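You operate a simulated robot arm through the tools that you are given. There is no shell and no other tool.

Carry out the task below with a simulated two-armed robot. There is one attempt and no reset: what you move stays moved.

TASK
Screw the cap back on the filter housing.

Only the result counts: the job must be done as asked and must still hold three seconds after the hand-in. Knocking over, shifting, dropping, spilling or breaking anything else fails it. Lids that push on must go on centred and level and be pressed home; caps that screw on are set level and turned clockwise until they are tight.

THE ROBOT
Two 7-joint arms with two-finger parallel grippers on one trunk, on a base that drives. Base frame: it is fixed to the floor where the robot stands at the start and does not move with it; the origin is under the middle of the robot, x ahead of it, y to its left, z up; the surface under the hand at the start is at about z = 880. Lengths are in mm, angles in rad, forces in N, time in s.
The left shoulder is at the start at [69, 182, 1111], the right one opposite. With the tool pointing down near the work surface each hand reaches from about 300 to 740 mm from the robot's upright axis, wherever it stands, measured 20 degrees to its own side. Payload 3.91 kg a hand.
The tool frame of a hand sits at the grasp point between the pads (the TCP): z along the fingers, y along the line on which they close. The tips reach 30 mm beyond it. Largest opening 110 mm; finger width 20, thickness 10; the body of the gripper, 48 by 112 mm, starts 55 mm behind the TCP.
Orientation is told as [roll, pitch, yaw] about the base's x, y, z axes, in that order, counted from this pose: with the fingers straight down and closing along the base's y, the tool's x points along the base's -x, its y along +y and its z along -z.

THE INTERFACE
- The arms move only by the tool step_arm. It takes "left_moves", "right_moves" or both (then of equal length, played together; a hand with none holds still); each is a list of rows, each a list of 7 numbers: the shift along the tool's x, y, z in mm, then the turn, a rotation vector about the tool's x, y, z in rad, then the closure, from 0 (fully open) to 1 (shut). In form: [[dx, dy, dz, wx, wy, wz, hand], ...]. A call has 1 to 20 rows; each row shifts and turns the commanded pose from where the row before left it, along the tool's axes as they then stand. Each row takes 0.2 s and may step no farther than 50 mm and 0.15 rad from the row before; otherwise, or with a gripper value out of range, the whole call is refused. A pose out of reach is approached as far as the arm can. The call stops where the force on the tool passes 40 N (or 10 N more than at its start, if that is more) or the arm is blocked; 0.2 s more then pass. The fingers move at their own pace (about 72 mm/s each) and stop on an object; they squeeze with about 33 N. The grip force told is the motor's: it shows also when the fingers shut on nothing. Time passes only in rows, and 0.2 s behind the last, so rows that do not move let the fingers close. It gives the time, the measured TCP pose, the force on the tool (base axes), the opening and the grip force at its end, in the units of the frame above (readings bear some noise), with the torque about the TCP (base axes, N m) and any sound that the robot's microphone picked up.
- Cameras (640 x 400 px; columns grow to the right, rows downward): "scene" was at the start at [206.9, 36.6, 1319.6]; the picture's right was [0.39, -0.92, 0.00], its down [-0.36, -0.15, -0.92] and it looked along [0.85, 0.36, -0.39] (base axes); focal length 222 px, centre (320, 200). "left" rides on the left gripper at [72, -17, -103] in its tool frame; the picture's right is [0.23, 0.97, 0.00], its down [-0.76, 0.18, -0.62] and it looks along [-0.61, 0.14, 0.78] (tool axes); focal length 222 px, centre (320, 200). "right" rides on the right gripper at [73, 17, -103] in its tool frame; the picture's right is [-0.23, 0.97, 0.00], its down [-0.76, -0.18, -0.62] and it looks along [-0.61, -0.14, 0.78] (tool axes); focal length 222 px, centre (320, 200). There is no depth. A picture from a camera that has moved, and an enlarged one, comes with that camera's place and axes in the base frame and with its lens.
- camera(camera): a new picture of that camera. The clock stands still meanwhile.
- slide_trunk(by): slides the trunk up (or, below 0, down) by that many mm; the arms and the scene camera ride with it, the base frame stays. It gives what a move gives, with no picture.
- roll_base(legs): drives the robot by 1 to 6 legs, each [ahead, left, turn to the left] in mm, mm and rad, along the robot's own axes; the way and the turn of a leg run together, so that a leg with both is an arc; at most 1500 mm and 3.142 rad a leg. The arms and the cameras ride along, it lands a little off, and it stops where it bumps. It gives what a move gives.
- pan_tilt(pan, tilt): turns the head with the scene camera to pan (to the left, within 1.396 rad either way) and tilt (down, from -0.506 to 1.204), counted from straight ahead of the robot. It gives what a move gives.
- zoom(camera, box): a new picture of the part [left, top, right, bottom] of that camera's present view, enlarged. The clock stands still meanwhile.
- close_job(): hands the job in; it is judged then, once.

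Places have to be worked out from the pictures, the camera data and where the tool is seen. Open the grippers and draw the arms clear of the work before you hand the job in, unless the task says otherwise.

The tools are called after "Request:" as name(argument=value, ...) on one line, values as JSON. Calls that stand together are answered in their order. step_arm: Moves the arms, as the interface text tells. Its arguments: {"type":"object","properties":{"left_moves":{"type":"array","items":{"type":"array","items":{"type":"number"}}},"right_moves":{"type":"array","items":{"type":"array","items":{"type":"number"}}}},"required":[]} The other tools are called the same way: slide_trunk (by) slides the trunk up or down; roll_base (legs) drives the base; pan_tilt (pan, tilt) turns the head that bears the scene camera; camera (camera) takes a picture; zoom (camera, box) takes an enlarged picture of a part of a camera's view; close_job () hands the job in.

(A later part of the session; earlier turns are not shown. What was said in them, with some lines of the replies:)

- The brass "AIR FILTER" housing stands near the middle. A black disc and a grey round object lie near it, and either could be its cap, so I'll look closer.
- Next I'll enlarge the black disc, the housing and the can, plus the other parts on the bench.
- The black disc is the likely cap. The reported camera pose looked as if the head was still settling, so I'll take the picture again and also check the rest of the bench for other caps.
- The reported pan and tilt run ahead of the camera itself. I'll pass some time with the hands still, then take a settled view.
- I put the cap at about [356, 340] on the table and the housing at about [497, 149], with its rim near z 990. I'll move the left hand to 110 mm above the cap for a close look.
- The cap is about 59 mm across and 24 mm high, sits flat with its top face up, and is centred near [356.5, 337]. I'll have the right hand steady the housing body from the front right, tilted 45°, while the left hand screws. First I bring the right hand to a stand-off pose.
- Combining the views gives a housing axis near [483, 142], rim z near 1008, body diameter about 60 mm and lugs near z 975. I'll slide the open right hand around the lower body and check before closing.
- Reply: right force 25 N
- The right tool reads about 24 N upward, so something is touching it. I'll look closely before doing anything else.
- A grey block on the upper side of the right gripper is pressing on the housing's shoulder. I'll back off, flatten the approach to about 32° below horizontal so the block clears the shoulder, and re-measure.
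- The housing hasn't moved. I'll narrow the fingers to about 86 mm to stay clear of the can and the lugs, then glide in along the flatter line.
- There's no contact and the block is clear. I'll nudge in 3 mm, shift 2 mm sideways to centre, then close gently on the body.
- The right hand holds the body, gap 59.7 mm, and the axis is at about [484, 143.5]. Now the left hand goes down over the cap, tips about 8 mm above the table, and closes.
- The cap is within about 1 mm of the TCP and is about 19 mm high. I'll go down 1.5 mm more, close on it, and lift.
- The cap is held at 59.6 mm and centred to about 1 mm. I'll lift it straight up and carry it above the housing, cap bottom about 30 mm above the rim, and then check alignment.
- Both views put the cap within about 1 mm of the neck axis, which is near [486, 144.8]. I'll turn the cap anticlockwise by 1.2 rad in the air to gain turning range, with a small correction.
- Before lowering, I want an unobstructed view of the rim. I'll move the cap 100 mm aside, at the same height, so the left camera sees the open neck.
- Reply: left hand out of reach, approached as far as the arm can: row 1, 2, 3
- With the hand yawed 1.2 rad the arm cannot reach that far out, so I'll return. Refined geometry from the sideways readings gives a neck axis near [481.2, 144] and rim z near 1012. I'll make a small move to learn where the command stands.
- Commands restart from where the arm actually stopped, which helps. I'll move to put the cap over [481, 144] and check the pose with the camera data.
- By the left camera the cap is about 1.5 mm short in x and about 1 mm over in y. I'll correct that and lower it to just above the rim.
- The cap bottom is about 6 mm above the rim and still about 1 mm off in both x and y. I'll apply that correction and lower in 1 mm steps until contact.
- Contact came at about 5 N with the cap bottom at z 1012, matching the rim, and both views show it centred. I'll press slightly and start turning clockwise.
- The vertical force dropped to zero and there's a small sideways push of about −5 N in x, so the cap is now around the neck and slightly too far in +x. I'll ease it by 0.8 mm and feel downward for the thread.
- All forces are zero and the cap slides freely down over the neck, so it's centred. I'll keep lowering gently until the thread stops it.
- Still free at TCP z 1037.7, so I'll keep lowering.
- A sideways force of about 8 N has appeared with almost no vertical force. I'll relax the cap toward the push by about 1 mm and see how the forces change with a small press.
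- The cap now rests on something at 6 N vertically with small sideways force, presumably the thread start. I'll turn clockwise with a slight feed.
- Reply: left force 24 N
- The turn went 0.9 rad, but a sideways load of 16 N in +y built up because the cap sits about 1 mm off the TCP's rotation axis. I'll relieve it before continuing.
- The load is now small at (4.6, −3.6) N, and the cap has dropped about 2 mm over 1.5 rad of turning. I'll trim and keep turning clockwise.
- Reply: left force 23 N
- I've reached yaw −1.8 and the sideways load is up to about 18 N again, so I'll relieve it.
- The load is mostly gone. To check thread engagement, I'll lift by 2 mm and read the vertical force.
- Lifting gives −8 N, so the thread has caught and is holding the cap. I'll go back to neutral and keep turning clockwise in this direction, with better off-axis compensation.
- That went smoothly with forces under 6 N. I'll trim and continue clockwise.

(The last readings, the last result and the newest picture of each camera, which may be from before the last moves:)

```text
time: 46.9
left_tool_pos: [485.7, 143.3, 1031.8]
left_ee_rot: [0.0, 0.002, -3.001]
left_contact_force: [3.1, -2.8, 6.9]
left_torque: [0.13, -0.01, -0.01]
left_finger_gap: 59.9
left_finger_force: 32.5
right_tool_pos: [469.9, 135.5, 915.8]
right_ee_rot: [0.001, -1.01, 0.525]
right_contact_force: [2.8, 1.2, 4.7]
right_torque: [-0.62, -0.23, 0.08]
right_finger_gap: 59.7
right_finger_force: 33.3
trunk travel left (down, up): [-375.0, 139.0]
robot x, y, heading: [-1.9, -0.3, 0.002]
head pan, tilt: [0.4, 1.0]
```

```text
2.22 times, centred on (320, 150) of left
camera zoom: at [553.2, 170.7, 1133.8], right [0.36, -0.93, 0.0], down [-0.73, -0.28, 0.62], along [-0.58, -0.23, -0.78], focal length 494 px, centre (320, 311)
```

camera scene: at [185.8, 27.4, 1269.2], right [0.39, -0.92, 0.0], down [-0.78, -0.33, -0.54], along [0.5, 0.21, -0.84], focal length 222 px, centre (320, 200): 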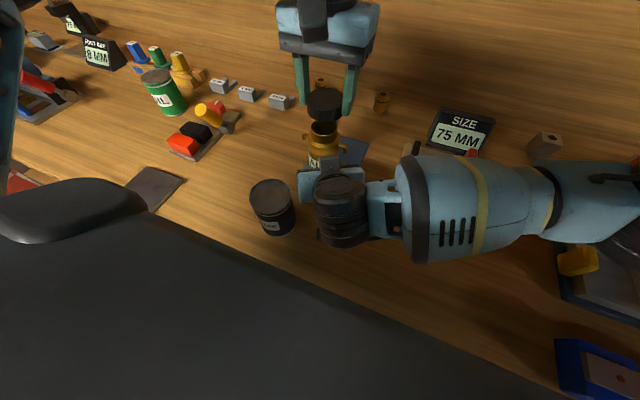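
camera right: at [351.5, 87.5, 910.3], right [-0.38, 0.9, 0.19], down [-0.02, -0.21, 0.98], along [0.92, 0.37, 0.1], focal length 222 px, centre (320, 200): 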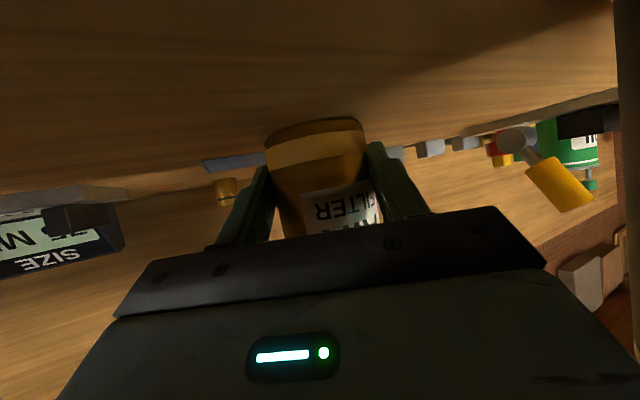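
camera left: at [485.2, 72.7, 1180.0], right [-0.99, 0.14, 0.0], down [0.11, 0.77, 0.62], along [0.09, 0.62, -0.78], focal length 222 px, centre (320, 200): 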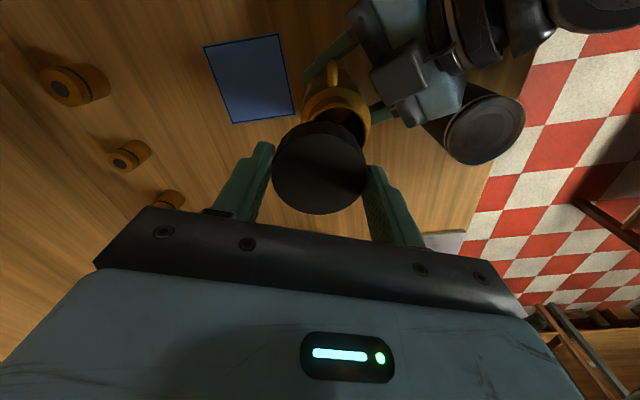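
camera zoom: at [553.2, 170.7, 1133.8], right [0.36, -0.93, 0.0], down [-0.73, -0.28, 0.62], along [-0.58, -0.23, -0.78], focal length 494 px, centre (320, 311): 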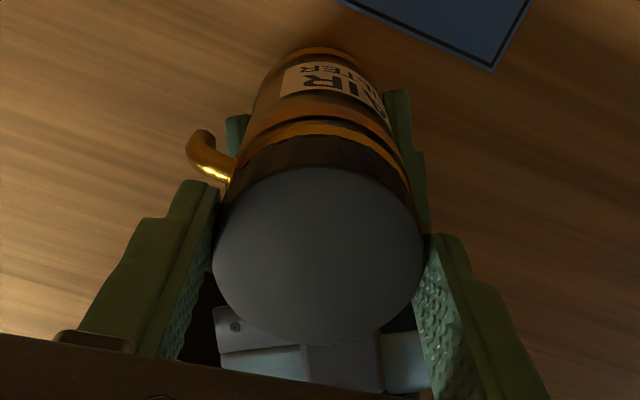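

Still smooth, with TCP z about 1031. I'll keep turning with the same feed.

Request:
step_arm(left_moves=[[0.3, -0.2, 0, 0, 0, 0, 1], [-0.05, 0.2, 0.08, 0, 0, 0.15, 1], [-0.05, 0.2, 0.08, 0, 0, 0.15, 1], [-0.05, 0.2, 0.08, 0, 0, 0.15, 1], [-0.05, 0.2, 0.08, 0, 0, 0.15, 1], [0, 0, 0, 0, 0, 0, 1]], right_moves=[[0, 0, 0, 0, 0, 0, 1], [0, 0, 0, 0, 0, 0, 1], [0, 0, 0, 0, 0, 0, 1], [0, 0, 0, 0, 0, 0, 1], [0, 0, 0, 0, 0, 0, 1], [0, 0, 0, 0, 0, 0, 1]])

Request:
zoom(camera="scene", box=[290, 100, 360, 180])

Request:
camera(camera="scene")

```text
time: 48.3
left_tool_pos: [483.6, 143.9, 1030.4]
left_ee_rot: [0.002, 0.002, 2.681]
left_contact_force: [0.5, -20.0, 5.0]
left_torque: [-1.14, 0.22, 0.82]
left_finger_gap: 58.8
left_finger_force: 33.0
right_tool_pos: [469.1, 137.2, 915.2]
right_ee_rot: [0.002, -1.008, 0.527]
right_contact_force: [-2.6, 20.4, -0.3]
right_torque: [-0.92, -0.05, -0.41]
right_finger_gap: 60.6
right_finger_force: 33.4
trunk travel left (down, up): [-375.0, 139.0]
robot x, y, heading: [-2.0, 4.2, 0.004]
head pan, tilt: [0.4, 1.0]
```

```text
5.00 times, centred on (325, 140) of scene
camera zoom: at [185.2, 27.7, 1269.3], right [0.39, -0.92, 0.0], down [-0.77, -0.33, -0.54], along [0.5, 0.21, -0.84], focal length 1108 px, centre (295, 500)
```

zoom: 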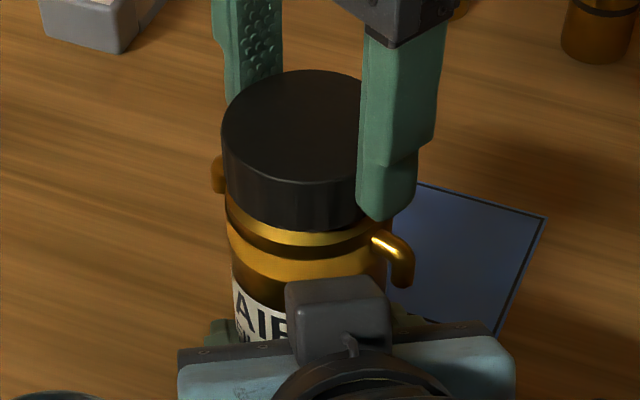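

```text
taken
camera scene: at [185.2, 27.7, 1269.3], right [0.39, -0.92, 0.0], down [-0.77, -0.33, -0.54], along [0.5, 0.21, -0.84], focal length 222 px, centre (320, 200)
```

scene: 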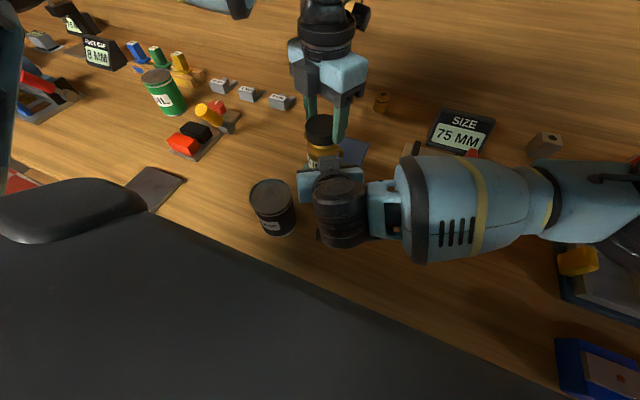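

A counter-torque of 0.82 N·m has appeared and the cap bottom is at the shoulder, so it's getting tight. A 20 N sideways load came with it, and the housing turned slightly in the right hand. I'll relieve the sideways load and re-read the torque.

Request:
step_arm(left_moves=[[0.6, 1.1, 0, 0, 0, 0, 1], [0.5, 1.1, 0, 0, 0, 0, 1], [0, 0, 0, 0, 0, 0, 1], [0, 0, 0, 0, 0, 0, 1]], right_moves=[[0, 0, 0, 0, 0, 0, 1], [0, 0, 0, 0, 0, 0, 1], [0, 0, 0, 0, 0, 0, 1], [0, 0, 0, 0, 0, 0, 1]])

Request:
zoom(camera="left", box=[220, 60, 420, 240])

Request:
camera(camera="right")

```text
time: 49.3
left_tool_pos: [482.9, 142.1, 1030.4]
left_ee_rot: [-0.001, -0.001, 2.684]
left_contact_force: [5.4, -10.5, 0.9]
left_torque: [-0.72, -0.14, 0.16]
left_finger_gap: 59.0
left_finger_force: 32.8
right_tool_pos: [470.4, 135.2, 915.5]
right_ee_rot: [-0.002, -1.009, 0.525]
right_contact_force: [-6.2, 10.5, -0.5]
right_torque: [-0.3, -0.47, 0.0]
right_finger_gap: 60.7
right_finger_force: 33.1
trunk travel left (down, up): [-375.0, 139.0]
robot x, y, heading: [2.6, -0.1, -0.002]
head pan, tilt: [0.4, 1.0]
```

```text
2.22 times, centred on (320, 150) of left
camera zoom: at [555.5, 125.7, 1134.3], right [-0.23, -0.97, 0.0], down [-0.76, 0.18, 0.62], along [-0.61, 0.14, -0.78], focal length 494 px, centre (320, 311)
```

zoom: 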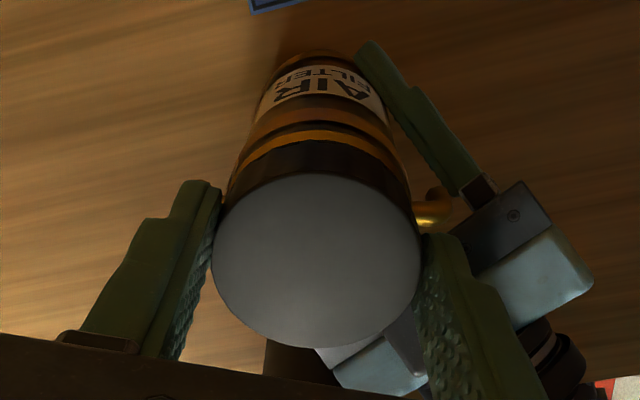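

```text
taken
camera right: at [351.5, 87.5, 910.2], right [-0.38, 0.9, 0.19], down [-0.02, -0.21, 0.98], along [0.92, 0.37, 0.1], focal length 222 px, centre (320, 200)
```

right: 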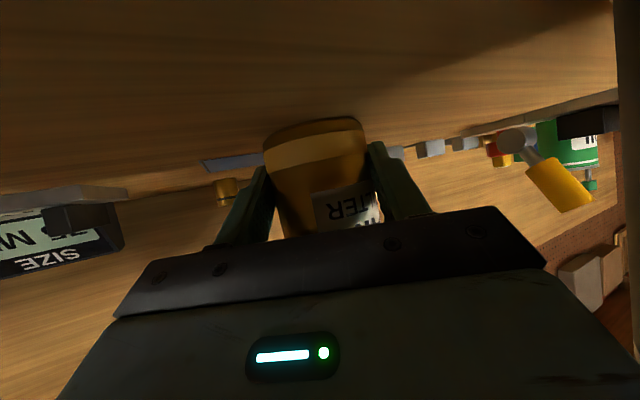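

The label shows the housing turned with the cap by about 0.15 rad, so the cap has seated. I'll finish relieving the sideways load, then do a small clockwise torque test.

Request:
step_arm(left_moves=[[0.7, 0.6, 0, 0, 0, 0, 1], [0.7, 0.5, 0, 0, 0, 0, 1], [0, 0, 0, 0, 0, 0, 1], [0, 0, 0, 0, 0, 0, 1]], right_moves=[[0, 0, 0, 0, 0, 0, 1], [0, 0, 0, 0, 0, 0, 1], [0, 0, 0, 0, 0, 0, 1], [0, 0, 0, 0, 0, 0, 1]])

Request:
step_arm(left_moves=[[0, 0.05, 0, 0, 0, 0.08, 1], [0, 0.05, 0, 0, 0, 0.08, 1], [0, 0, 0, 0, 0, 0, 1]], right_moves=[[0, 0, 0, 0, 0, 0, 1], [0, 0, 0, 0, 0, 0, 1], [0, 0, 0, 0, 0, 0, 1]])

Request:
zoom(camera="scene", box=[290, 100, 360, 180])

Request:
zoom(camera="right", box=[220, 90, 420, 250])

```text
time: 50.3
left_tool_pos: [482.7, 140.9, 1029.9]
left_ee_rot: [-0.002, 0.0, 2.686]
left_contact_force: [6.5, 4.2, 7.2]
left_torque: [0.51, -0.09, -0.03]
left_finger_gap: 58.8
left_finger_force: 32.5
right_tool_pos: [468.3, 134.8, 915.6]
right_ee_rot: [-0.001, -1.007, 0.523]
right_contact_force: [-6.8, -0.4, 0.5]
right_torque: [0.42, -0.43, 0.05]
right_finger_gap: 60.7
right_finger_force: 33.3
trunk travel left (down, up): [-375.0, 139.0]
robot x, y, heading: [0.8, 4.1, -0.001]
head pan, tilt: [0.4, 1.0]
```

```text
time: 51.1
left_tool_pos: [483.1, 138.4, 1030.7]
left_ee_rot: [0.002, -0.001, 2.523]
left_contact_force: [-7.0, -2.8, 10.6]
left_torque: [-0.05, 0.62, 0.39]
left_finger_gap: 58.8
left_finger_force: 33.2
right_tool_pos: [470.3, 134.9, 915.8]
right_ee_rot: [-0.002, -1.009, 0.522]
right_contact_force: [4.1, 1.8, -0.9]
right_torque: [-0.13, 0.41, -0.23]
right_finger_gap: 60.1
right_finger_force: 32.3
trunk travel left (down, up): [-375.0, 139.0]
robot x, y, heading: [1.6, -1.1, -0.006]
head pan, tilt: [0.4, 1.0]
```

```text
5.00 times, centred on (325, 140) of scene
camera zoom: at [185.0, 27.3, 1269.3], right [0.39, -0.92, 0.0], down [-0.77, -0.33, -0.54], along [0.5, 0.21, -0.84], focal length 1108 px, centre (295, 500)
```

zoom: 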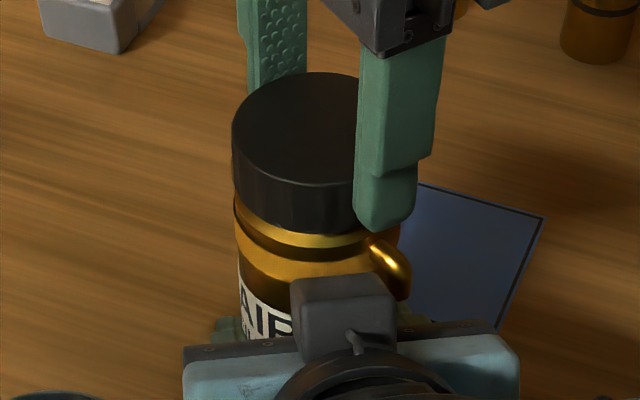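

```text
2.50 times, centred on (320, 170) of right
camera zoom: at [351.9, 87.1, 910.3], right [-0.38, 0.9, 0.19], down [-0.02, -0.21, 0.98], along [0.92, 0.37, 0.1], focal length 555 px, centre (320, 275)
```

zoom: 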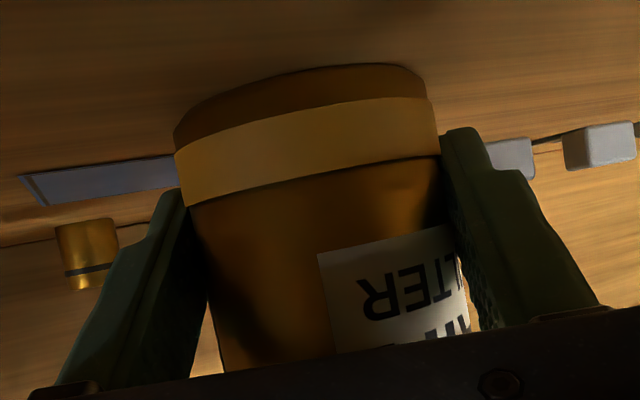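

The lug positions show the housing turned about 0.13 of the last 0.16 rad along with the cap, so the cap is hard against its stop and tight. I'll open the left hand only to about 72 mm, to stay clear of the right gripper, and lift straight up.

Request:
step_arm(left_moves=[[0, 0, 0, 0, 0, 0, 0.345], [0, 0, 0, 0, 0, 0, 0.345], [0, 0, 0, 0, 0, 0, 0.345], [0, 0, -10, 0, 0, 0, 0.345], [0, 0, -20, 0, 0, 0, 0.345], [0, 0, -30, 0, 0, 0, 0.345], [0, 0, -40, 0, 0, 0, 0.345], [0, 0, 0, 0, 0, 0, 0.345]], right_moves=[[0, 0, 0, 0, 0, 0, 1], [0, 0, 0, 0, 0, 0, 1], [0, 0, 0, 0, 0, 0, 1], [0, 0, 0, 0, 0, 0, 1], [0, 0, 0, 0, 0, 0, 1], [0, 0, 0, 0, 0, 0, 1], [0, 0, 0, 0, 0, 0, 1], [0, 0, 0, 0, 0, 0, 1]])

Request:
zoom(camera="scene", box=[290, 100, 360, 180])

Request:
camera(camera="left")

```text
time: 52.9
left_tool_pos: [478.4, 161.6, 1128.6]
left_ee_rot: [0.0, 0.001, 2.523]
left_contact_force: [0.1, -0.2, -0.1]
left_torque: [0.04, 0.03, 0.0]
left_finger_gap: 72.0
left_finger_force: 0.1
left hand out of reach, approached as far as the arm can: row 6, 7
right_tool_pos: [470.0, 136.4, 916.2]
right_ee_rot: [0.002, -1.009, 0.523]
right_contact_force: [-1.6, 1.1, 0.2]
right_torque: [0.18, 0.0, 0.11]
right_finger_gap: 59.9
right_finger_force: 33.1
trunk travel left (down, up): [-375.0, 139.0]
robot x, y, heading: [-0.7, -0.6, -0.003]
head pan, tilt: [0.4, 1.0]
```

```text
5.00 times, centred on (325, 140) of scene
camera zoom: at [186.0, 27.2, 1269.2], right [0.39, -0.92, 0.0], down [-0.78, -0.33, -0.54], along [0.5, 0.21, -0.84], focal length 1108 px, centre (295, 500)
```

zoom: 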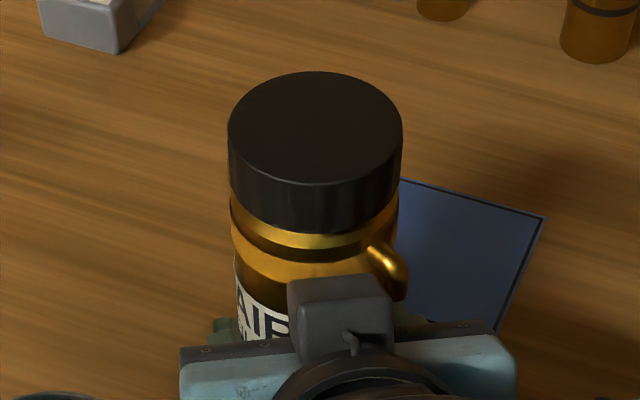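

```text
taken
camera left: at [546.3, 134.9, 1230.5], right [-0.38, -0.93, 0.0], down [-0.72, 0.3, 0.62], along [-0.58, 0.24, -0.78], focal length 222 px, centre (320, 200)
```

left: 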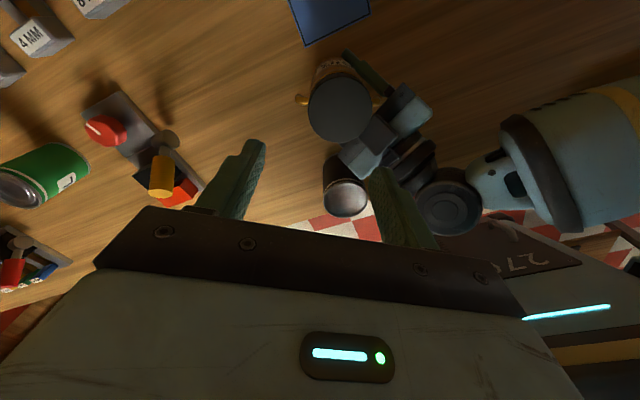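

The cap is on, level and down near the shoulder. To be sure of tightness I'll unwind the left wrist in the air, regrasp the cap centred, and do a second torque test.

Request:
step_arm(left_moves=[[0, 0, 0, 0, 0, -0.15, 0.345], [0, 0, 0, 0, 0, -0.15, 0.345], [0, 0, 0, 0, 0, -0.15, 0.345], [0, 0, 0, 0, 0, -0.15, 0.345], [0, 0, 0, 0, 0, -0.15, 0.345], [0, 0, 0, 0, 0, -0.15, 0.345], [0, 0, 0, 0, 0, -0.15, 0.345], [0, 0, 0, 0, 0, -0.15, 0.345], [0, 0, 0, 0, 0, -0.15, 0.345], [0, 0, 0, 0, 0, -0.15, 0.345], [0, 0, 0, 0, 0, -0.15, 0.345], [0, 0, 0, 0, 0, -0.15, 0.345], [0, 0, 0, 0, 0, -0.15, 0.345], [0, 0, 0, 0, 0, -0.15, 0.345], [0, 0, 0, 0, 0, -0.15, 0.345], [0, 0, 0, 0, 0, -0.15, 0.345], [0, 0, 0, 0, 0, -0.15, 0.345], [0, 0, 0, 0, 0, -0.15, 0.345], [0, 0, 0, 0, 0, -0.15, 0.345], [0, 0, 0, 0, 0, -0.15, 0.345]], right_moves=[[0, 0, 0, 0, 0, 0, 1], [0, 0, 0, 0, 0, 0, 1], [0, 0, 0, 0, 0, 0, 1], [0, 0, 0, 0, 0, 0, 1], [0, 0, 0, 0, 0, 0, 1], [0, 0, 0, 0, 0, 0, 1], [0, 0, 0, 0, 0, 0, 1], [0, 0, 0, 0, 0, 0, 1], [0, 0, 0, 0, 0, 0, 1], [0, 0, 0, 0, 0, 0, 1], [0, 0, 0, 0, 0, 0, 1], [0, 0, 0, 0, 0, 0, 1], [0, 0, 0, 0, 0, 0, 1], [0, 0, 0, 0, 0, 0, 1], [0, 0, 0, 0, 0, 0, 1], [0, 0, 0, 0, 0, 0, 1], [0, 0, 0, 0, 0, 0, 1], [0, 0, 0, 0, 0, 0, 1], [0, 0, 0, 0, 0, 0, 1], [0, 0, 0, 0, 0, 0, 1]])

Request:
camera(camera="left")

Request:
camera(camera="scene")

```text
time: 57.1
left_tool_pos: [477.2, 164.2, 1126.5]
left_ee_rot: [-0.001, 0.001, -0.757]
left_contact_force: [-0.1, 0.1, -0.4]
left_torque: [-0.02, -0.01, 0.02]
left_finger_gap: 72.2
left_finger_force: 0.2
right_tool_pos: [470.0, 136.3, 916.0]
right_ee_rot: [-0.001, -1.009, 0.524]
right_contact_force: [-0.4, 0.4, 0.3]
right_torque: [0.12, -0.05, 0.03]
right_finger_gap: 60.2
right_finger_force: 33.4
trunk travel left (down, up): [-375.0, 139.0]
robot x, y, heading: [1.4, 1.3, 0.002]
head pan, tilt: [0.4, 1.0]
```

```text
taken
camera left: at [412.0, 200.9, 1230.7], right [0.5, 0.86, 0.0], down [0.68, -0.39, 0.62], along [0.54, -0.31, -0.78], focal length 222 px, centre (320, 200)
```

left: 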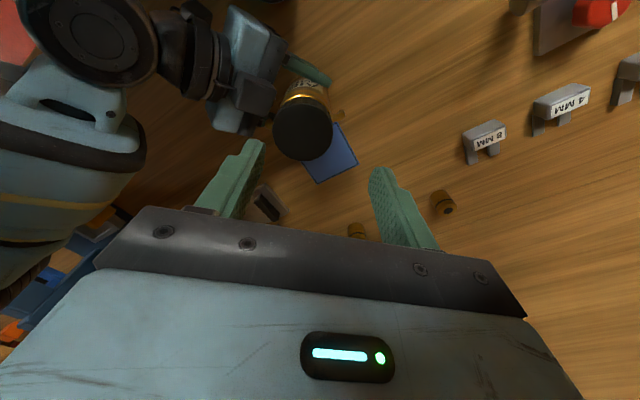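

```text
taken
camera scene: at [185.6, 27.6, 1269.2], right [0.39, -0.92, 0.0], down [-0.78, -0.33, -0.54], along [0.5, 0.21, -0.84], focal length 222 px, centre (320, 200)
```

scene: 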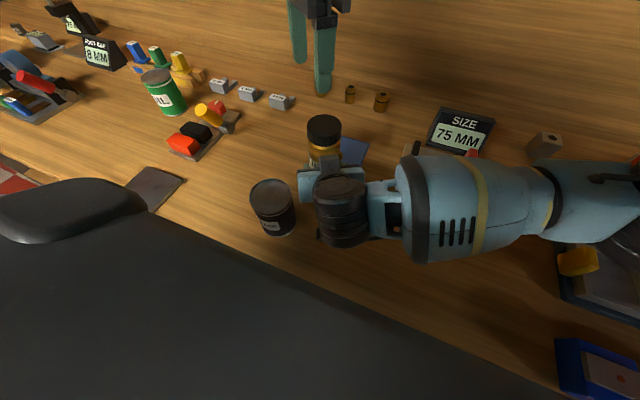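

Request:
zoom(camera="left", box=[253, 83, 353, 183])

Request:
zoom(camera="scene", box=[290, 100, 360, 180])

```text
4.00 times, centred on (303, 133) of left
camera zoom: at [412.0, 200.9, 1230.7], right [0.5, 0.86, 0.0], down [0.68, -0.39, 0.62], along [0.54, -0.31, -0.78], focal length 888 px, centre (388, 468)
```

zoom: 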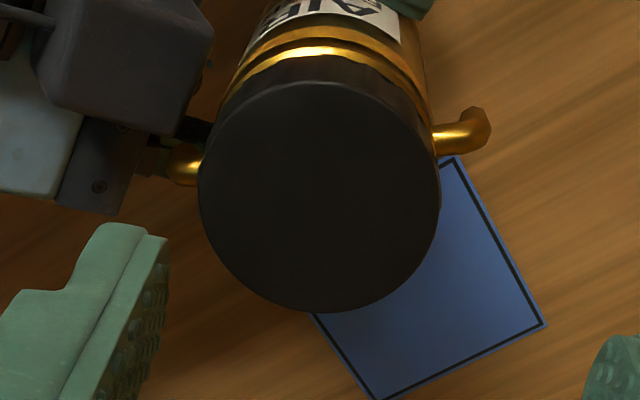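

```text
5.00 times, centred on (325, 140) of scene
camera zoom: at [185.6, 27.6, 1269.2], right [0.39, -0.92, 0.0], down [-0.78, -0.33, -0.54], along [0.5, 0.21, -0.84], focal length 1108 px, centre (295, 500)
```

zoom: 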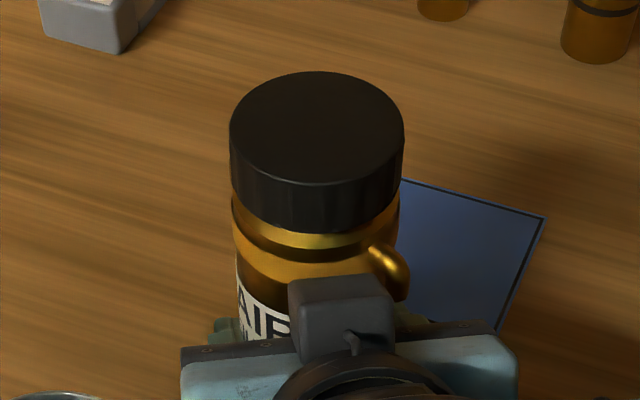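

The cap top is centred near [478.6, 143.3] at z about 1016. I'll move the left hand over it, come down, and regrasp.

Request:
step_arm(left_moves=[[-8, -6.5, 0, 0, 0, 0, 0.345], [-8, -6.6, 0, 0, 0, 0, 0.345], [0, 0, 30, 0, 0, 0, 0.345], [0, 0, 30, 0, 0, 0, 0.345], [0, 0, 15, 0, 0, 0, 0.345], [0, 0, 0, 0, 0, 0, 0.345]], right_moves=[[0, 0, 0, 0, 0, 0, 1], [0, 0, 0, 0, 0, 0, 1], [0, 0, 0, 0, 0, 0, 1], [0, 0, 0, 0, 0, 0, 1], [0, 0, 0, 0, 0, 0, 1], [0, 0, 0, 0, 0, 0, 1]])

Request:
zoom(camera="left", box=[220, 60, 420, 240])

```text
time: 58.5
left_tool_pos: [477.8, 152.7, 1052.4]
left_ee_rot: [0.001, 0.0, -0.76]
left_contact_force: [0.5, 0.1, 1.2]
left_torque: [-0.01, -0.03, 0.01]
left_finger_gap: 72.3
left_finger_force: 0.1
left hand out of reach, approached as far as the arm can: row 2
right_tool_pos: [470.3, 136.2, 915.9]
right_ee_rot: [0.0, -1.008, 0.524]
right_contact_force: [-0.3, -0.5, 0.3]
right_torque: [0.14, -0.03, -0.02]
right_finger_gap: 60.1
right_finger_force: 33.5
trunk travel left (down, up): [-375.0, 139.0]
robot x, y, heading: [0.6, 1.2, 0.003]
head pan, tilt: [0.4, 1.0]
```

```text
2.22 times, centred on (320, 150) of left
camera zoom: at [412.9, 191.3, 1154.8], right [0.51, 0.86, 0.0], down [0.67, -0.4, 0.62], along [0.54, -0.32, -0.78], focal length 494 px, centre (320, 311)
```

zoom: 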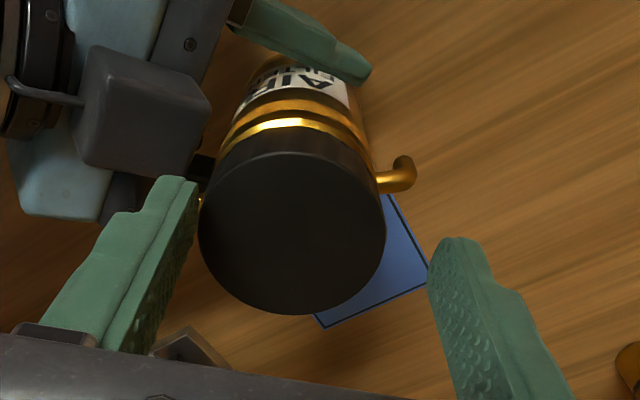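

Request:
step_arm(left_moves=[[-4, -3.4, 0, 0, 0, 0, 0.345], [-3.9, -3.5, 0, 0, 0, 0, 0.345], [0, 0, 0, 0, 0, 0, 0.345], [0, 0, 7, 0, 0, 0, 0.345], [0, 0, 7, 0, 0, 0, 0.345], [0, 0, 6, 0, 0, 0, 0.345], [0, 0, 0, 0, 0, 0, 0.345]], right_moves=[[0, 0, 0, 0, 0, 0, 1], [0, 0, 0, 0, 0, 0, 1], [0, 0, 0, 0, 0, 0, 1], [0, 0, 0, 0, 0, 0, 1], [0, 0, 0, 0, 0, 0, 1], [0, 0, 0, 0, 0, 0, 1], [0, 0, 0, 0, 0, 0, 1]])

Request:
zoom(camera="left", box=[220, 60, 420, 240])

```text
time: 60.1
left_tool_pos: [479.8, 143.0, 1033.2]
left_ee_rot: [-0.001, 0.0, -0.76]
left_contact_force: [0.0, 0.0, 0.9]
left_torque: [0.03, 0.01, -0.01]
left_finger_gap: 72.1
left_finger_force: 0.1
right_tool_pos: [469.5, 135.9, 916.3]
right_ee_rot: [0.0, -1.009, 0.524]
right_contact_force: [0.8, -0.1, 0.6]
right_torque: [0.13, -0.08, 0.03]
right_finger_gap: 60.1
right_finger_force: 32.9
trunk travel left (down, up): [-375.0, 139.0]
robot x, y, heading: [-1.7, -3.2, -0.005]
head pan, tilt: [0.4, 1.0]
```

```text
2.22 times, centred on (320, 150) of left
camera zoom: at [414.7, 180.5, 1135.7], right [0.51, 0.86, 0.0], down [0.67, -0.4, 0.62], along [0.54, -0.32, -0.78], focal length 494 px, centre (320, 311)
```

zoom: 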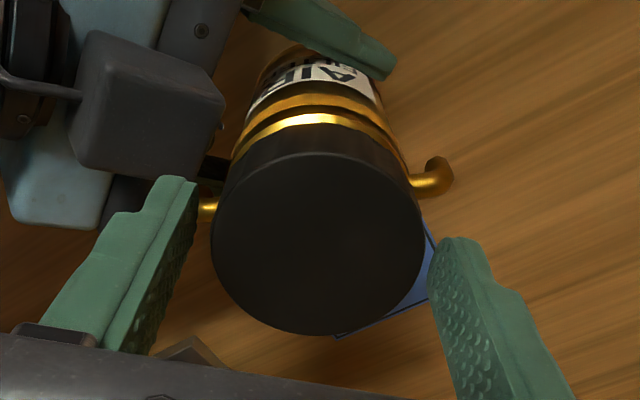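

In the close view the cap is about 2.5 mm off along the tool's x. I'll correct that and close on it.

Request:
step_arm(left_moves=[[2.4, -0.4, 0, 0, 0, 0, 0.345], [0, 0, 0, 0, 0, 0, 0.4], [0, 0, 0, 0, 0, 0, 0.44], [0, 0, 0, 0, 0, 0, 0.48], [0, 0, 0, 0, 0, 0, 1], [0, 0, 0, 0, 0, 0, 1], [0, 0, 0, 0, 0, 0, 1]], right_moves=[[0, 0, 0, 0, 0, 0, 1], [0, 0, 0, 0, 0, 0, 1], [0, 0, 0, 0, 0, 0, 1], [0, 0, 0, 0, 0, 0, 1], [0, 0, 0, 0, 0, 0, 1], [0, 0, 0, 0, 0, 0, 1], [0, 0, 0, 0, 0, 0, 1]])

Request:
zoom(camera="left", box=[220, 60, 420, 240])

```text
time: 61.7
left_tool_pos: [478.0, 143.9, 1032.6]
left_ee_rot: [0.002, 0.0, -0.76]
left_contact_force: [-1.0, -2.6, -0.4]
left_torque: [-0.18, 0.14, 0.0]
left_finger_gap: 59.5
left_finger_force: 33.6
right_tool_pos: [470.3, 135.8, 914.7]
right_ee_rot: [-0.001, -1.008, 0.525]
right_contact_force: [0.4, 1.1, 0.1]
right_torque: [0.11, -0.06, 0.02]
right_finger_gap: 60.1
right_finger_force: 32.8
trunk travel left (down, up): [-375.0, 139.0]
robot x, y, heading: [0.5, -0.2, -0.004]
head pan, tilt: [0.4, 1.0]
```

```text
2.22 times, centred on (320, 150) of left
camera zoom: at [412.4, 181.9, 1135.4], right [0.51, 0.86, 0.0], down [0.67, -0.4, 0.62], along [0.54, -0.32, -0.78], focal length 494 px, centre (320, 311)
```

zoom: 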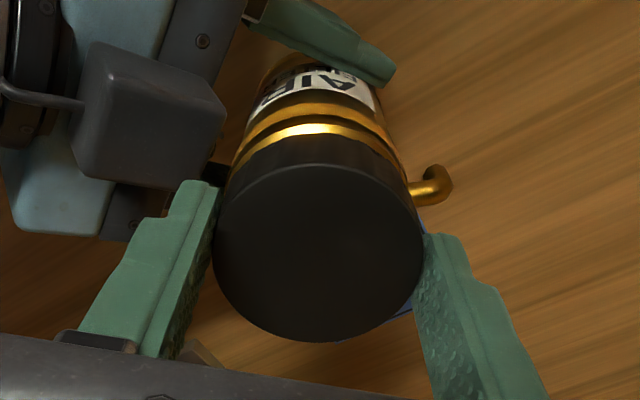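

The regrasp is clean and centred, with forces under 3 N. Now the clockwise test in small turns.

Request:
step_arm(left_moves=[[0, 0, 0, 0, 0, 0.06, 1], [0, 0, 0, 0, 0, 0.06, 1]], right_moves=[[0, 0, 0, 0, 0, 0, 1], [0, 0, 0, 0, 0, 0, 1]])

Request:
step_arm(left_moves=[[0, 0, 0, 0, 0, 0.06, 1], [0, 0, 0, 0, 0, 0.06, 1]], right_moves=[[0, 0, 0, 0, 0, 0, 1], [0, 0, 0, 0, 0, 0, 1]])

Request:
zoom(camera="scene", box=[290, 100, 360, 180])

Request:
zoom(camera="right", box=[220, 90, 420, 250])

```text
time: 62.3
left_tool_pos: [477.1, 143.7, 1032.7]
left_ee_rot: [-0.001, 0.0, -0.879]
left_contact_force: [1.2, -1.0, -0.2]
left_torque: [-0.22, 0.09, 1.16]
left_finger_gap: 59.3
left_finger_force: 33.0
right_tool_pos: [469.9, 135.4, 916.2]
right_ee_rot: [0.002, -1.008, 0.521]
right_contact_force: [-0.6, 3.0, -0.4]
right_torque: [0.06, -0.14, -1.07]
right_finger_gap: 60.0
right_finger_force: 33.0
trunk travel left (down, up): [-375.0, 139.0]
robot x, y, heading: [-0.0, -1.3, -0.001]
head pan, tilt: [0.4, 1.0]
```

```text
time: 62.9
left_tool_pos: [477.9, 144.0, 1032.5]
left_ee_rot: [0.0, -0.001, -1.002]
left_contact_force: [-0.2, 1.2, -0.6]
left_torque: [0.03, -0.04, 0.74]
left_finger_gap: 59.1
left_finger_force: 32.8
right_tool_pos: [469.6, 134.5, 915.0]
right_ee_rot: [0.001, -1.008, 0.524]
right_contact_force: [0.6, -1.0, 0.5]
right_torque: [0.15, -0.1, -0.72]
right_finger_gap: 60.1
right_finger_force: 32.8
trunk travel left (down, up): [-375.0, 139.0]
robot x, y, heading: [0.4, 0.2, -0.0]
head pan, tilt: [0.4, 1.0]
```

```text
5.00 times, centred on (325, 140) of scene
camera zoom: at [185.9, 27.6, 1269.2], right [0.39, -0.92, 0.0], down [-0.78, -0.33, -0.54], along [0.5, 0.21, -0.84], focal length 1108 px, centre (295, 500)
```

zoom: 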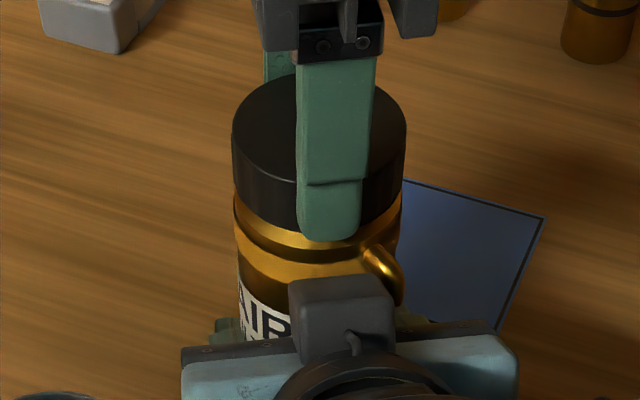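

```text
2.50 times, centred on (320, 170) of right
camera zoom: at [351.8, 87.5, 910.1], right [-0.38, 0.9, 0.19], down [-0.02, -0.21, 0.98], along [0.92, 0.37, 0.1], focal length 555 px, centre (320, 275)
```

zoom: 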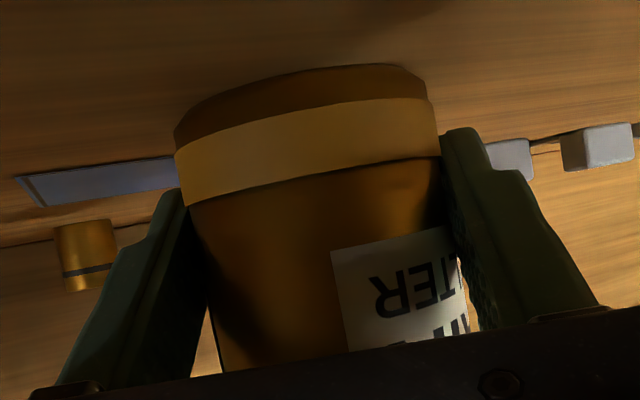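

A clean pure torque of 1.16 N·m built up at once with no sideways load, so the cap is tight. I'll release with the left hand and lift it clear.

Request:
step_arm(left_moves=[[0, 0, 0, 0, 0, 0, 0.345], [0, 0, 0, 0, 0, 0, 0.345], [0, 0, 0, 0, 0, 0, 0.345], [0, 0, -10, 0, 0, 0, 0.345], [0, 0, -20, 0, 0, 0, 0.345], [0, 0, -30, 0, 0, 0, 0.345], [0, 0, 0, 0, 0, 0, 0.345]], right_moves=[[0, 0, 0, 0, 0, 0, 1], [0, 0, 0, 0, 0, 0, 1], [0, 0, 0, 0, 0, 0, 1], [0, 0, 0, 0, 0, 0, 1], [0, 0, 0, 0, 0, 0, 1], [0, 0, 0, 0, 0, 0, 1], [0, 0, 0, 0, 0, 0, 1]])

Request:
camera(camera="left")

Request:
zoom(camera="scene", box=[290, 100, 360, 180])

```text
time: 64.5
left_tool_pos: [478.2, 144.6, 1092.6]
left_ee_rot: [0.0, -0.001, -0.999]
left_contact_force: [0.1, 0.2, -0.2]
left_torque: [0.0, -0.02, -0.04]
left_finger_gap: 71.9
left_finger_force: 0.0
right_tool_pos: [469.9, 135.1, 915.5]
right_ee_rot: [0.001, -1.011, 0.524]
right_contact_force: [0.0, -0.7, -0.4]
right_torque: [-0.02, -0.06, -0.02]
right_finger_gap: 60.0
right_finger_force: 33.5
trunk travel left (down, up): [-375.0, 139.0]
robot x, y, heading: [-2.5, 1.4, 0.002]
head pan, tilt: [0.4, 1.0]
```

```text
taken
camera left: at [424.3, 196.5, 1195.9], right [0.7, 0.72, 0.0], down [0.56, -0.55, 0.62], along [0.45, -0.43, -0.78], focal length 222 px, centre (320, 200)
```

left: 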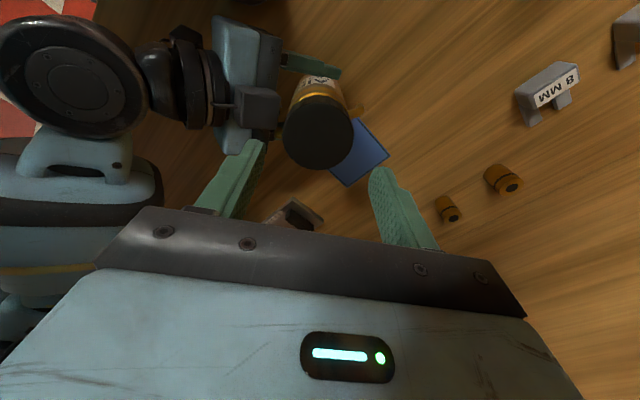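

```text
5.00 times, centred on (325, 140) of scene
camera zoom: at [185.8, 27.5, 1269.2], right [0.39, -0.92, 0.0], down [-0.78, -0.33, -0.54], along [0.5, 0.21, -0.84], focal length 1108 px, centre (295, 500)
```

zoom: 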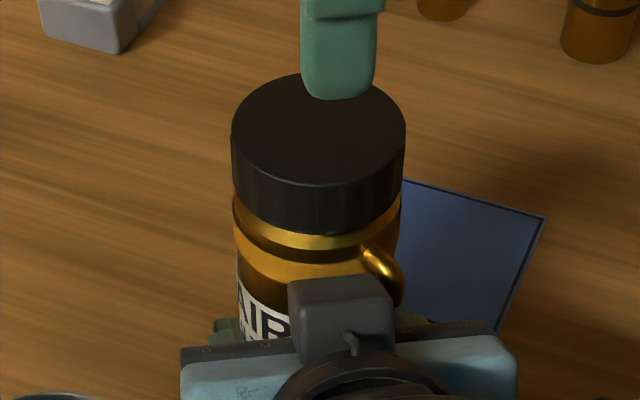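

The cap stays put. Before withdrawing the right hand I'll look at how the lug sits relative to its gripper.

Request:
zoom(camera="left", box=[200, 30, 380, 190])

Request:
step_arm(left_moves=[[43, 9.9, 0, 0, 0, 0, 0.345], [43, 9.9, 0, 0, 0, 0, 0.345], [43, 9.9, 0, 0, 0, 0, 0.345]])

Request:
camera(camera="left")

Request:
zoom(camera="scene", box=[270, 100, 380, 220])

```text
2.50 times, centred on (290, 110) of left
camera zoom: at [424.3, 196.5, 1195.9], right [0.7, 0.72, 0.0], down [0.56, -0.55, 0.62], along [0.45, -0.43, -0.78], focal length 555 px, centre (395, 425)
```

zoom: 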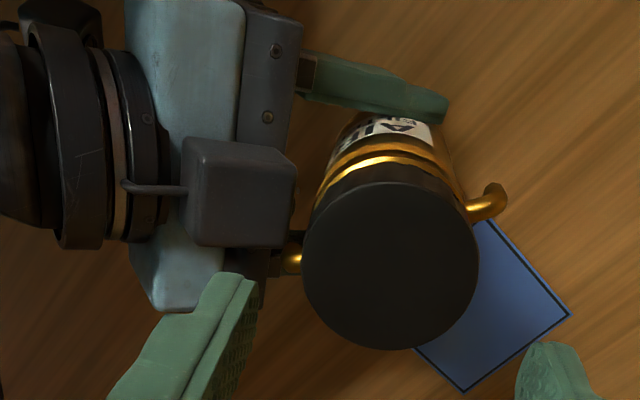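

```text
time: 65.3
left_tool_pos: [430.8, 266.8, 1091.2]
left_ee_rot: [0.0, -0.001, -1.003]
left_contact_force: [-0.1, 0.4, 0.0]
left_torque: [0.0, -0.04, -0.01]
left_finger_gap: 72.0
left_finger_force: 0.1
right_tool_pos: [469.6, 137.0, 915.8]
right_ee_rot: [-0.002, -1.007, 0.526]
right_contact_force: [-0.2, 0.0, 0.4]
right_torque: [-0.08, 0.06, -0.01]
right_finger_gap: 59.9
right_finger_force: 32.6
trunk travel left (down, up): [-375.0, 139.0]
robot x, y, heading: [-0.2, -2.5, 0.003]
head pan, tilt: [0.4, 1.0]
```

```text
taken
camera left: at [378.0, 319.9, 1194.8], right [0.7, 0.72, 0.0], down [0.56, -0.55, 0.62], along [0.45, -0.44, -0.78], focal length 222 px, centre (320, 200)
```

left: 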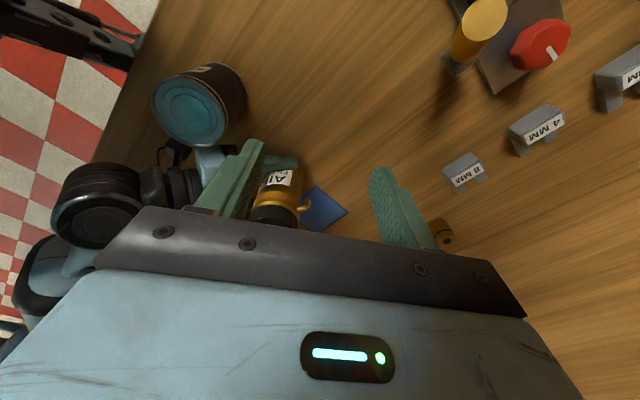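

```text
3.33 times, centred on (325, 160) of scene
camera zoom: at [185.1, 28.8, 1269.2], right [0.39, -0.92, 0.0], down [-0.77, -0.33, -0.54], along [0.5, 0.21, -0.84], focal length 739 px, centre (303, 333)
```

zoom: 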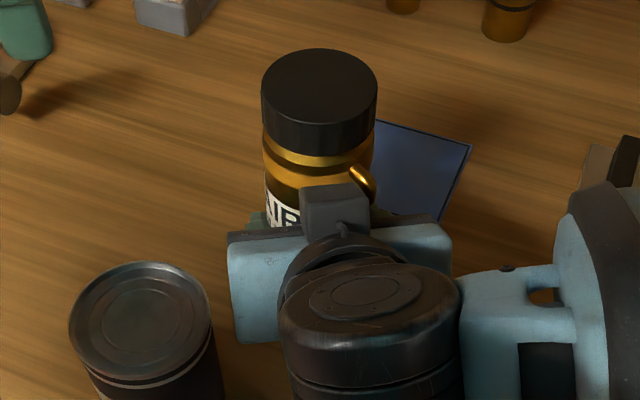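

The lug is close to the right gripper but clear on the retreat line. I'll open the right hand to 86 mm and back out along the approach path while the left hand keeps moving away.

Request:
step_arm(left_moves=[[43, 9.9, 0, 0, 0, 0, 0.345], [43, 9.9, 0, 0, 0, 0, 0.345], [0, 0, 0, 0, 0, 0, 0.345], [0, 0, 0, 0, 0, 0, 0.345], [0, 0, 0, 0, 0, 0, 0.345], [0, 0, 0, 0, 0, 0, 0.345]], right_moves=[[0, 0, 0, 0, 0, 0, 0.4], [0, 0, 0, 0, 0, 0, 0.22], [0, 0, 0, 0, 0, 0, 0.22], [0, 0, 0, 0, 0, 0, 0.22], [-1, 0, -6, 0, 0, 0, 0.22], [-1, 0, -6, 0, 0, 0, 0.22]])

Request:
camera(camera="right")

Request:
zoom(camera="scene", box=[270, 100, 380, 220])

```text
time: 66.7
left_tool_pos: [401.1, 352.2, 1091.4]
left_ee_rot: [-0.001, -0.001, -1.003]
left_contact_force: [0.2, -0.9, 0.6]
left_torque: [-0.03, 0.03, 0.03]
left_finger_gap: 72.2
left_finger_force: 0.0
right_tool_pos: [461.8, 128.7, 924.5]
right_ee_rot: [0.001, -1.01, 0.524]
right_contact_force: [-0.2, 0.7, -0.3]
right_torque: [0.02, 0.0, 0.0]
right_finger_gap: 86.1
right_finger_force: 0.0
trunk travel left (down, up): [-375.0, 139.0]
robot x, y, heading: [-2.9, -1.4, 0.002]
head pan, tilt: [0.4, 1.0]
```

```text
taken
camera right: at [343.5, 81.0, 918.9], right [-0.38, 0.9, 0.19], down [-0.02, -0.21, 0.98], along [0.92, 0.37, 0.1], focal length 222 px, centre (320, 200)
```

right: 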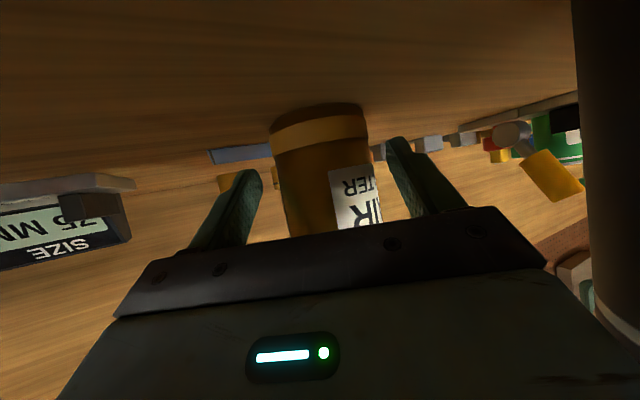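

```text
3.33 times, centred on (325, 160) of scene
camera zoom: at [185.6, 27.6, 1269.2], right [0.39, -0.92, 0.0], down [-0.78, -0.33, -0.54], along [0.5, 0.21, -0.84], focal length 739 px, centre (303, 333)
```

zoom: 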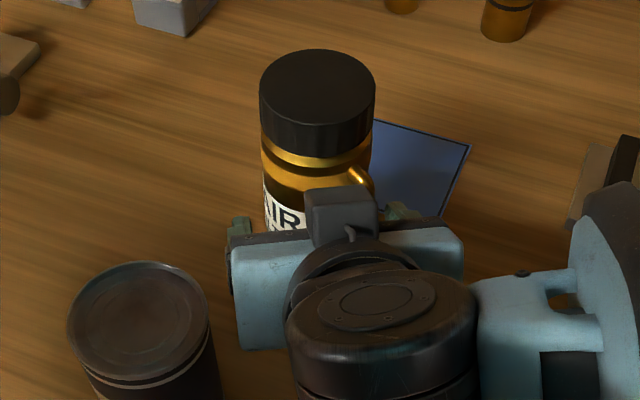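

All clear with zero forces. I'll retreat fully, back along the path and then straight up, and take the left hand up too.

Request:
step_arm(left_moves=[[0, 0, 0, 0, 0, 0, 0.2], [0, 0, 0, 0, 0, 0, 0], [0, 0, 0, 0, 0, 0, 0], [0, 0, 0, 0, 0, 0, 0], [0, 0, -15, 0, 0, 0, 0], [0, 0, -15, 0, 0, 0, 0], [0, 0, 0, 0, 0, 0, 0], [0, 0, 0, 0, 0, 0, 0]], right_moves=[[-4.65, 0.4, -17.25, 0, 0, 0, 0.22], [-4.65, 0.4, -17.25, 0, 0, 0, 0.22], [-4.65, 0.4, -17.25, 0, 0, 0, 0.22], [-4.65, 0.4, -17.25, 0, 0, 0, 0.22], [-25.4, 0, -16, 0, 0, 0, 0.22], [-25.4, 0, -16, 0, 0, 0, 0.22], [-25.4, 0, -16, 0, 0, 0, 0.22], [-25.4, 0, -16, 0, 0, 0, 0]])

Request:
camera(camera="scene")

Request:
camera(camera="right")

Request:
camera(camera="left")

```text
time: 68.5
left_tool_pos: [401.1, 350.9, 1124.9]
left_ee_rot: [0.002, 0.0, -1.0]
left_contact_force: [-0.1, 1.0, -0.3]
left_torque: [0.01, 0.02, -0.01]
left_finger_gap: 110.0
left_finger_force: 0.1
right_tool_pos: [420.3, 105.9, 1098.8]
right_ee_rot: [-0.001, -1.007, 0.524]
right_contact_force: [0.2, -0.1, 0.2]
right_torque: [0.0, 0.01, -0.02]
right_finger_gap: 109.9
right_finger_force: 0.1
trunk travel left (down, up): [-375.0, 139.0]
robot x, y, heading: [2.7, -0.9, 0.002]
head pan, tilt: [0.4, 1.0]
```

```text
taken
camera scene: at [185.4, 27.6, 1269.2], right [0.39, -0.92, 0.0], down [-0.78, -0.33, -0.54], along [0.5, 0.21, -0.84], focal length 222 px, centre (320, 200)
```

scene: 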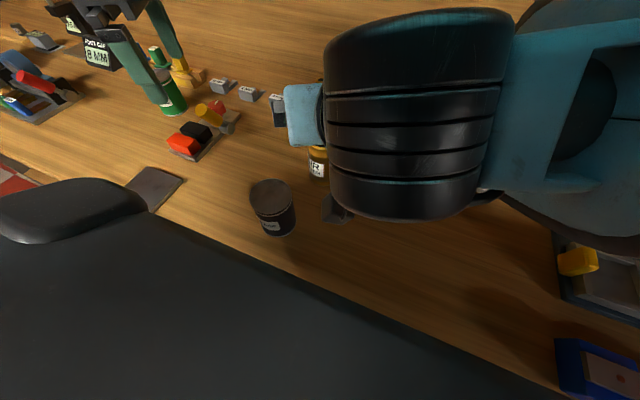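

```text
taken
camera right: at [301.9, 57.9, 1094.0], right [-0.38, 0.9, 0.19], down [-0.02, -0.21, 0.98], along [0.92, 0.37, 0.1], focal length 222 px, centre (320, 200)
```

right: 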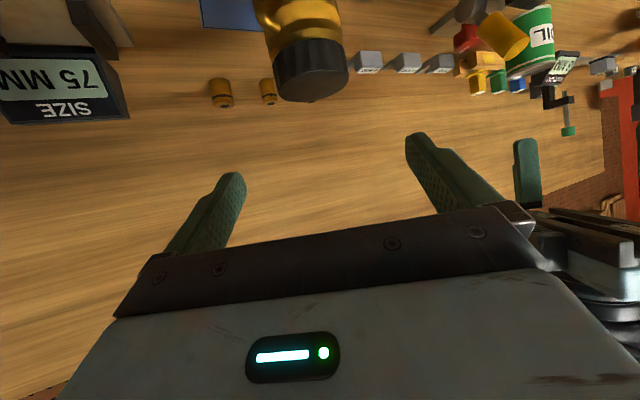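

```text
taken
camera left: at [347.0, 403.6, 1226.2], right [0.7, 0.72, 0.0], down [0.56, -0.55, 0.62], along [0.45, -0.43, -0.78], focal length 222 px, centre (320, 200)
```

left: 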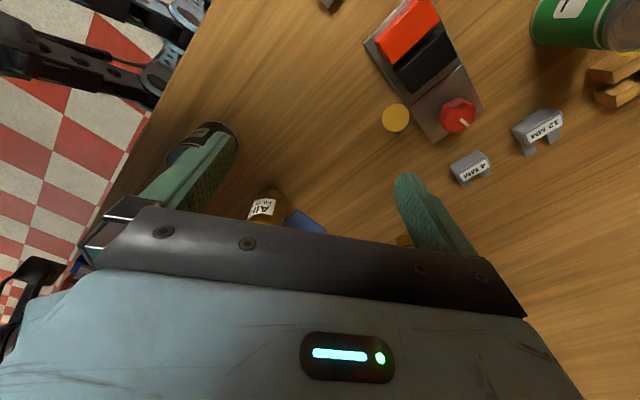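

Both hands are free. I'll shift the right hand further to the right, still high, so the scene camera can confirm the final state.

Request:
step_arm(right_moves=[[0, -40, 0, 0, 0, 0, 0], [0, -40, -10, 0, 0, 0, 0], [0, -40, -20, 0, 0, 0, 0], [0, -40, -20, 0, 0, 0, 0], [0, 0, 0, 0, 0, 0, 0]])

Request:
camera(camera="scene")

Request:
zoom(camera="scene", box=[270, 80, 380, 200])

Request:
zoom(camera="right", box=[240, 0, 640, 200])

```text
time: 69.7
left_tool_pos: [401.8, 352.5, 1121.9]
left_ee_rot: [0.0, 0.0, -1.0]
left_contact_force: [0.6, -0.3, 0.1]
left_torque: [0.0, 0.01, 0.02]
left_finger_gap: 110.2
left_finger_force: 0.1
right_tool_pos: [466.0, -53.6, 1124.9]
right_ee_rot: [-0.001, -1.006, 0.527]
right_contact_force: [0.0, 0.0, 0.0]
right_torque: [-0.05, 0.02, 0.01]
right_finger_gap: 110.2
right_finger_force: 0.1
trunk travel left (down, up): [-375.0, 139.0]
robot x, y, heading: [0.7, 2.2, 0.001]
head pan, tilt: [0.4, 1.0]
```

```text
taken
camera scene: at [185.9, 28.6, 1269.2], right [0.39, -0.92, 0.0], down [-0.78, -0.33, -0.54], along [0.5, 0.21, -0.84], focal length 222 px, centre (320, 200)
```

scene: 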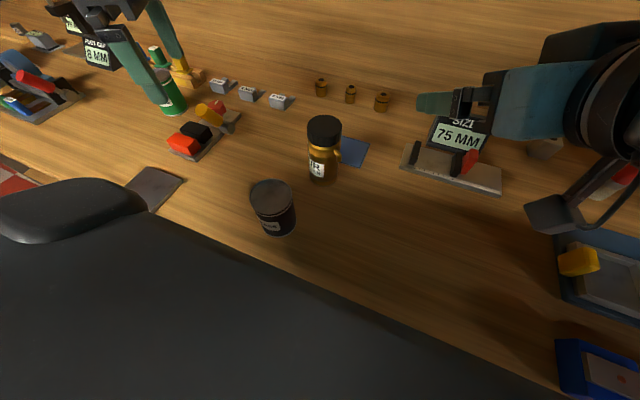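

```text
3.33 times, centred on (325, 140) of scene
camera zoom: at [185.9, 28.6, 1269.2], right [0.39, -0.92, 0.0], down [-0.78, -0.33, -0.54], along [0.5, 0.21, -0.84], focal length 739 px, centre (303, 400)
```

zoom: 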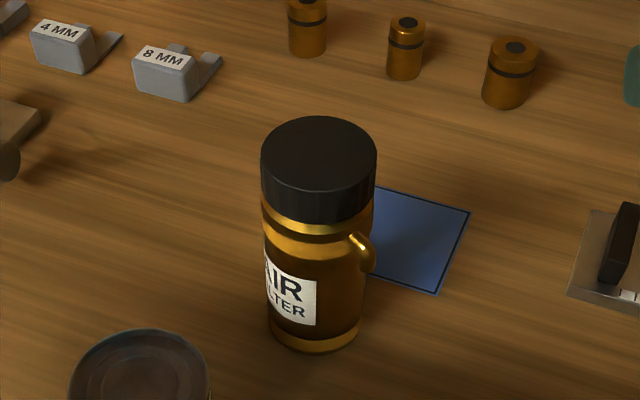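

```text
1.60 times, centred on (440, 100) of right
camera zoom: at [347.1, -101.3, 1119.8], right [-0.38, 0.9, 0.19], down [-0.02, -0.21, 0.98], along [0.92, 0.37, 0.1], focal length 355 px, centre (128, 360)
```

zoom: 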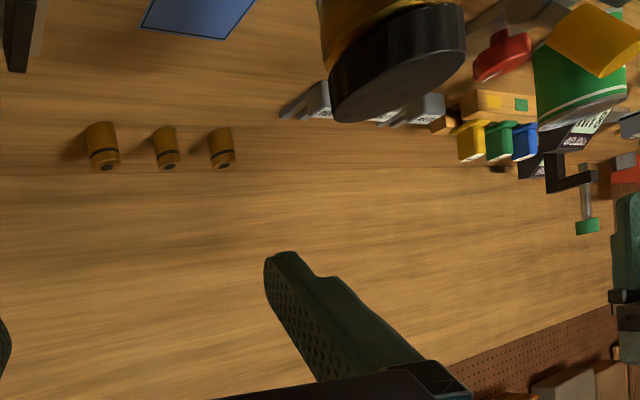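

The housing stands upright with the cap level, centred and tight. Nothing else has moved, both grippers are open and both arms are clear, so I'm handing in.

Request:
close_job()

```text
The job is handed in.
```

The cap is screwed back on the filter housing and the job is handed in. I don't have the judging result.

- **Fit:** the cap sits level and centred, with its underside down near the shoulder of the housing.
- **Tightness:** after regrasping it, a small clockwise turn met about 1.2 N·m at once, with almost no sideways load. That is why I judged it tight.
- **Housing:** it turned clockwise by roughly 0.4 rad or a little more in the right gripper as the cap tightened, and moved a few millimetres. It is still upright.
- **Bump:** on the first approach the right gripper pressed on the housing's shoulder at about 24 N. I backed off, and the housing had not moved.
- **Rest of the bench:** nothing else looked disturbed in the last pictures. Both grippers are open and both arms are clear.
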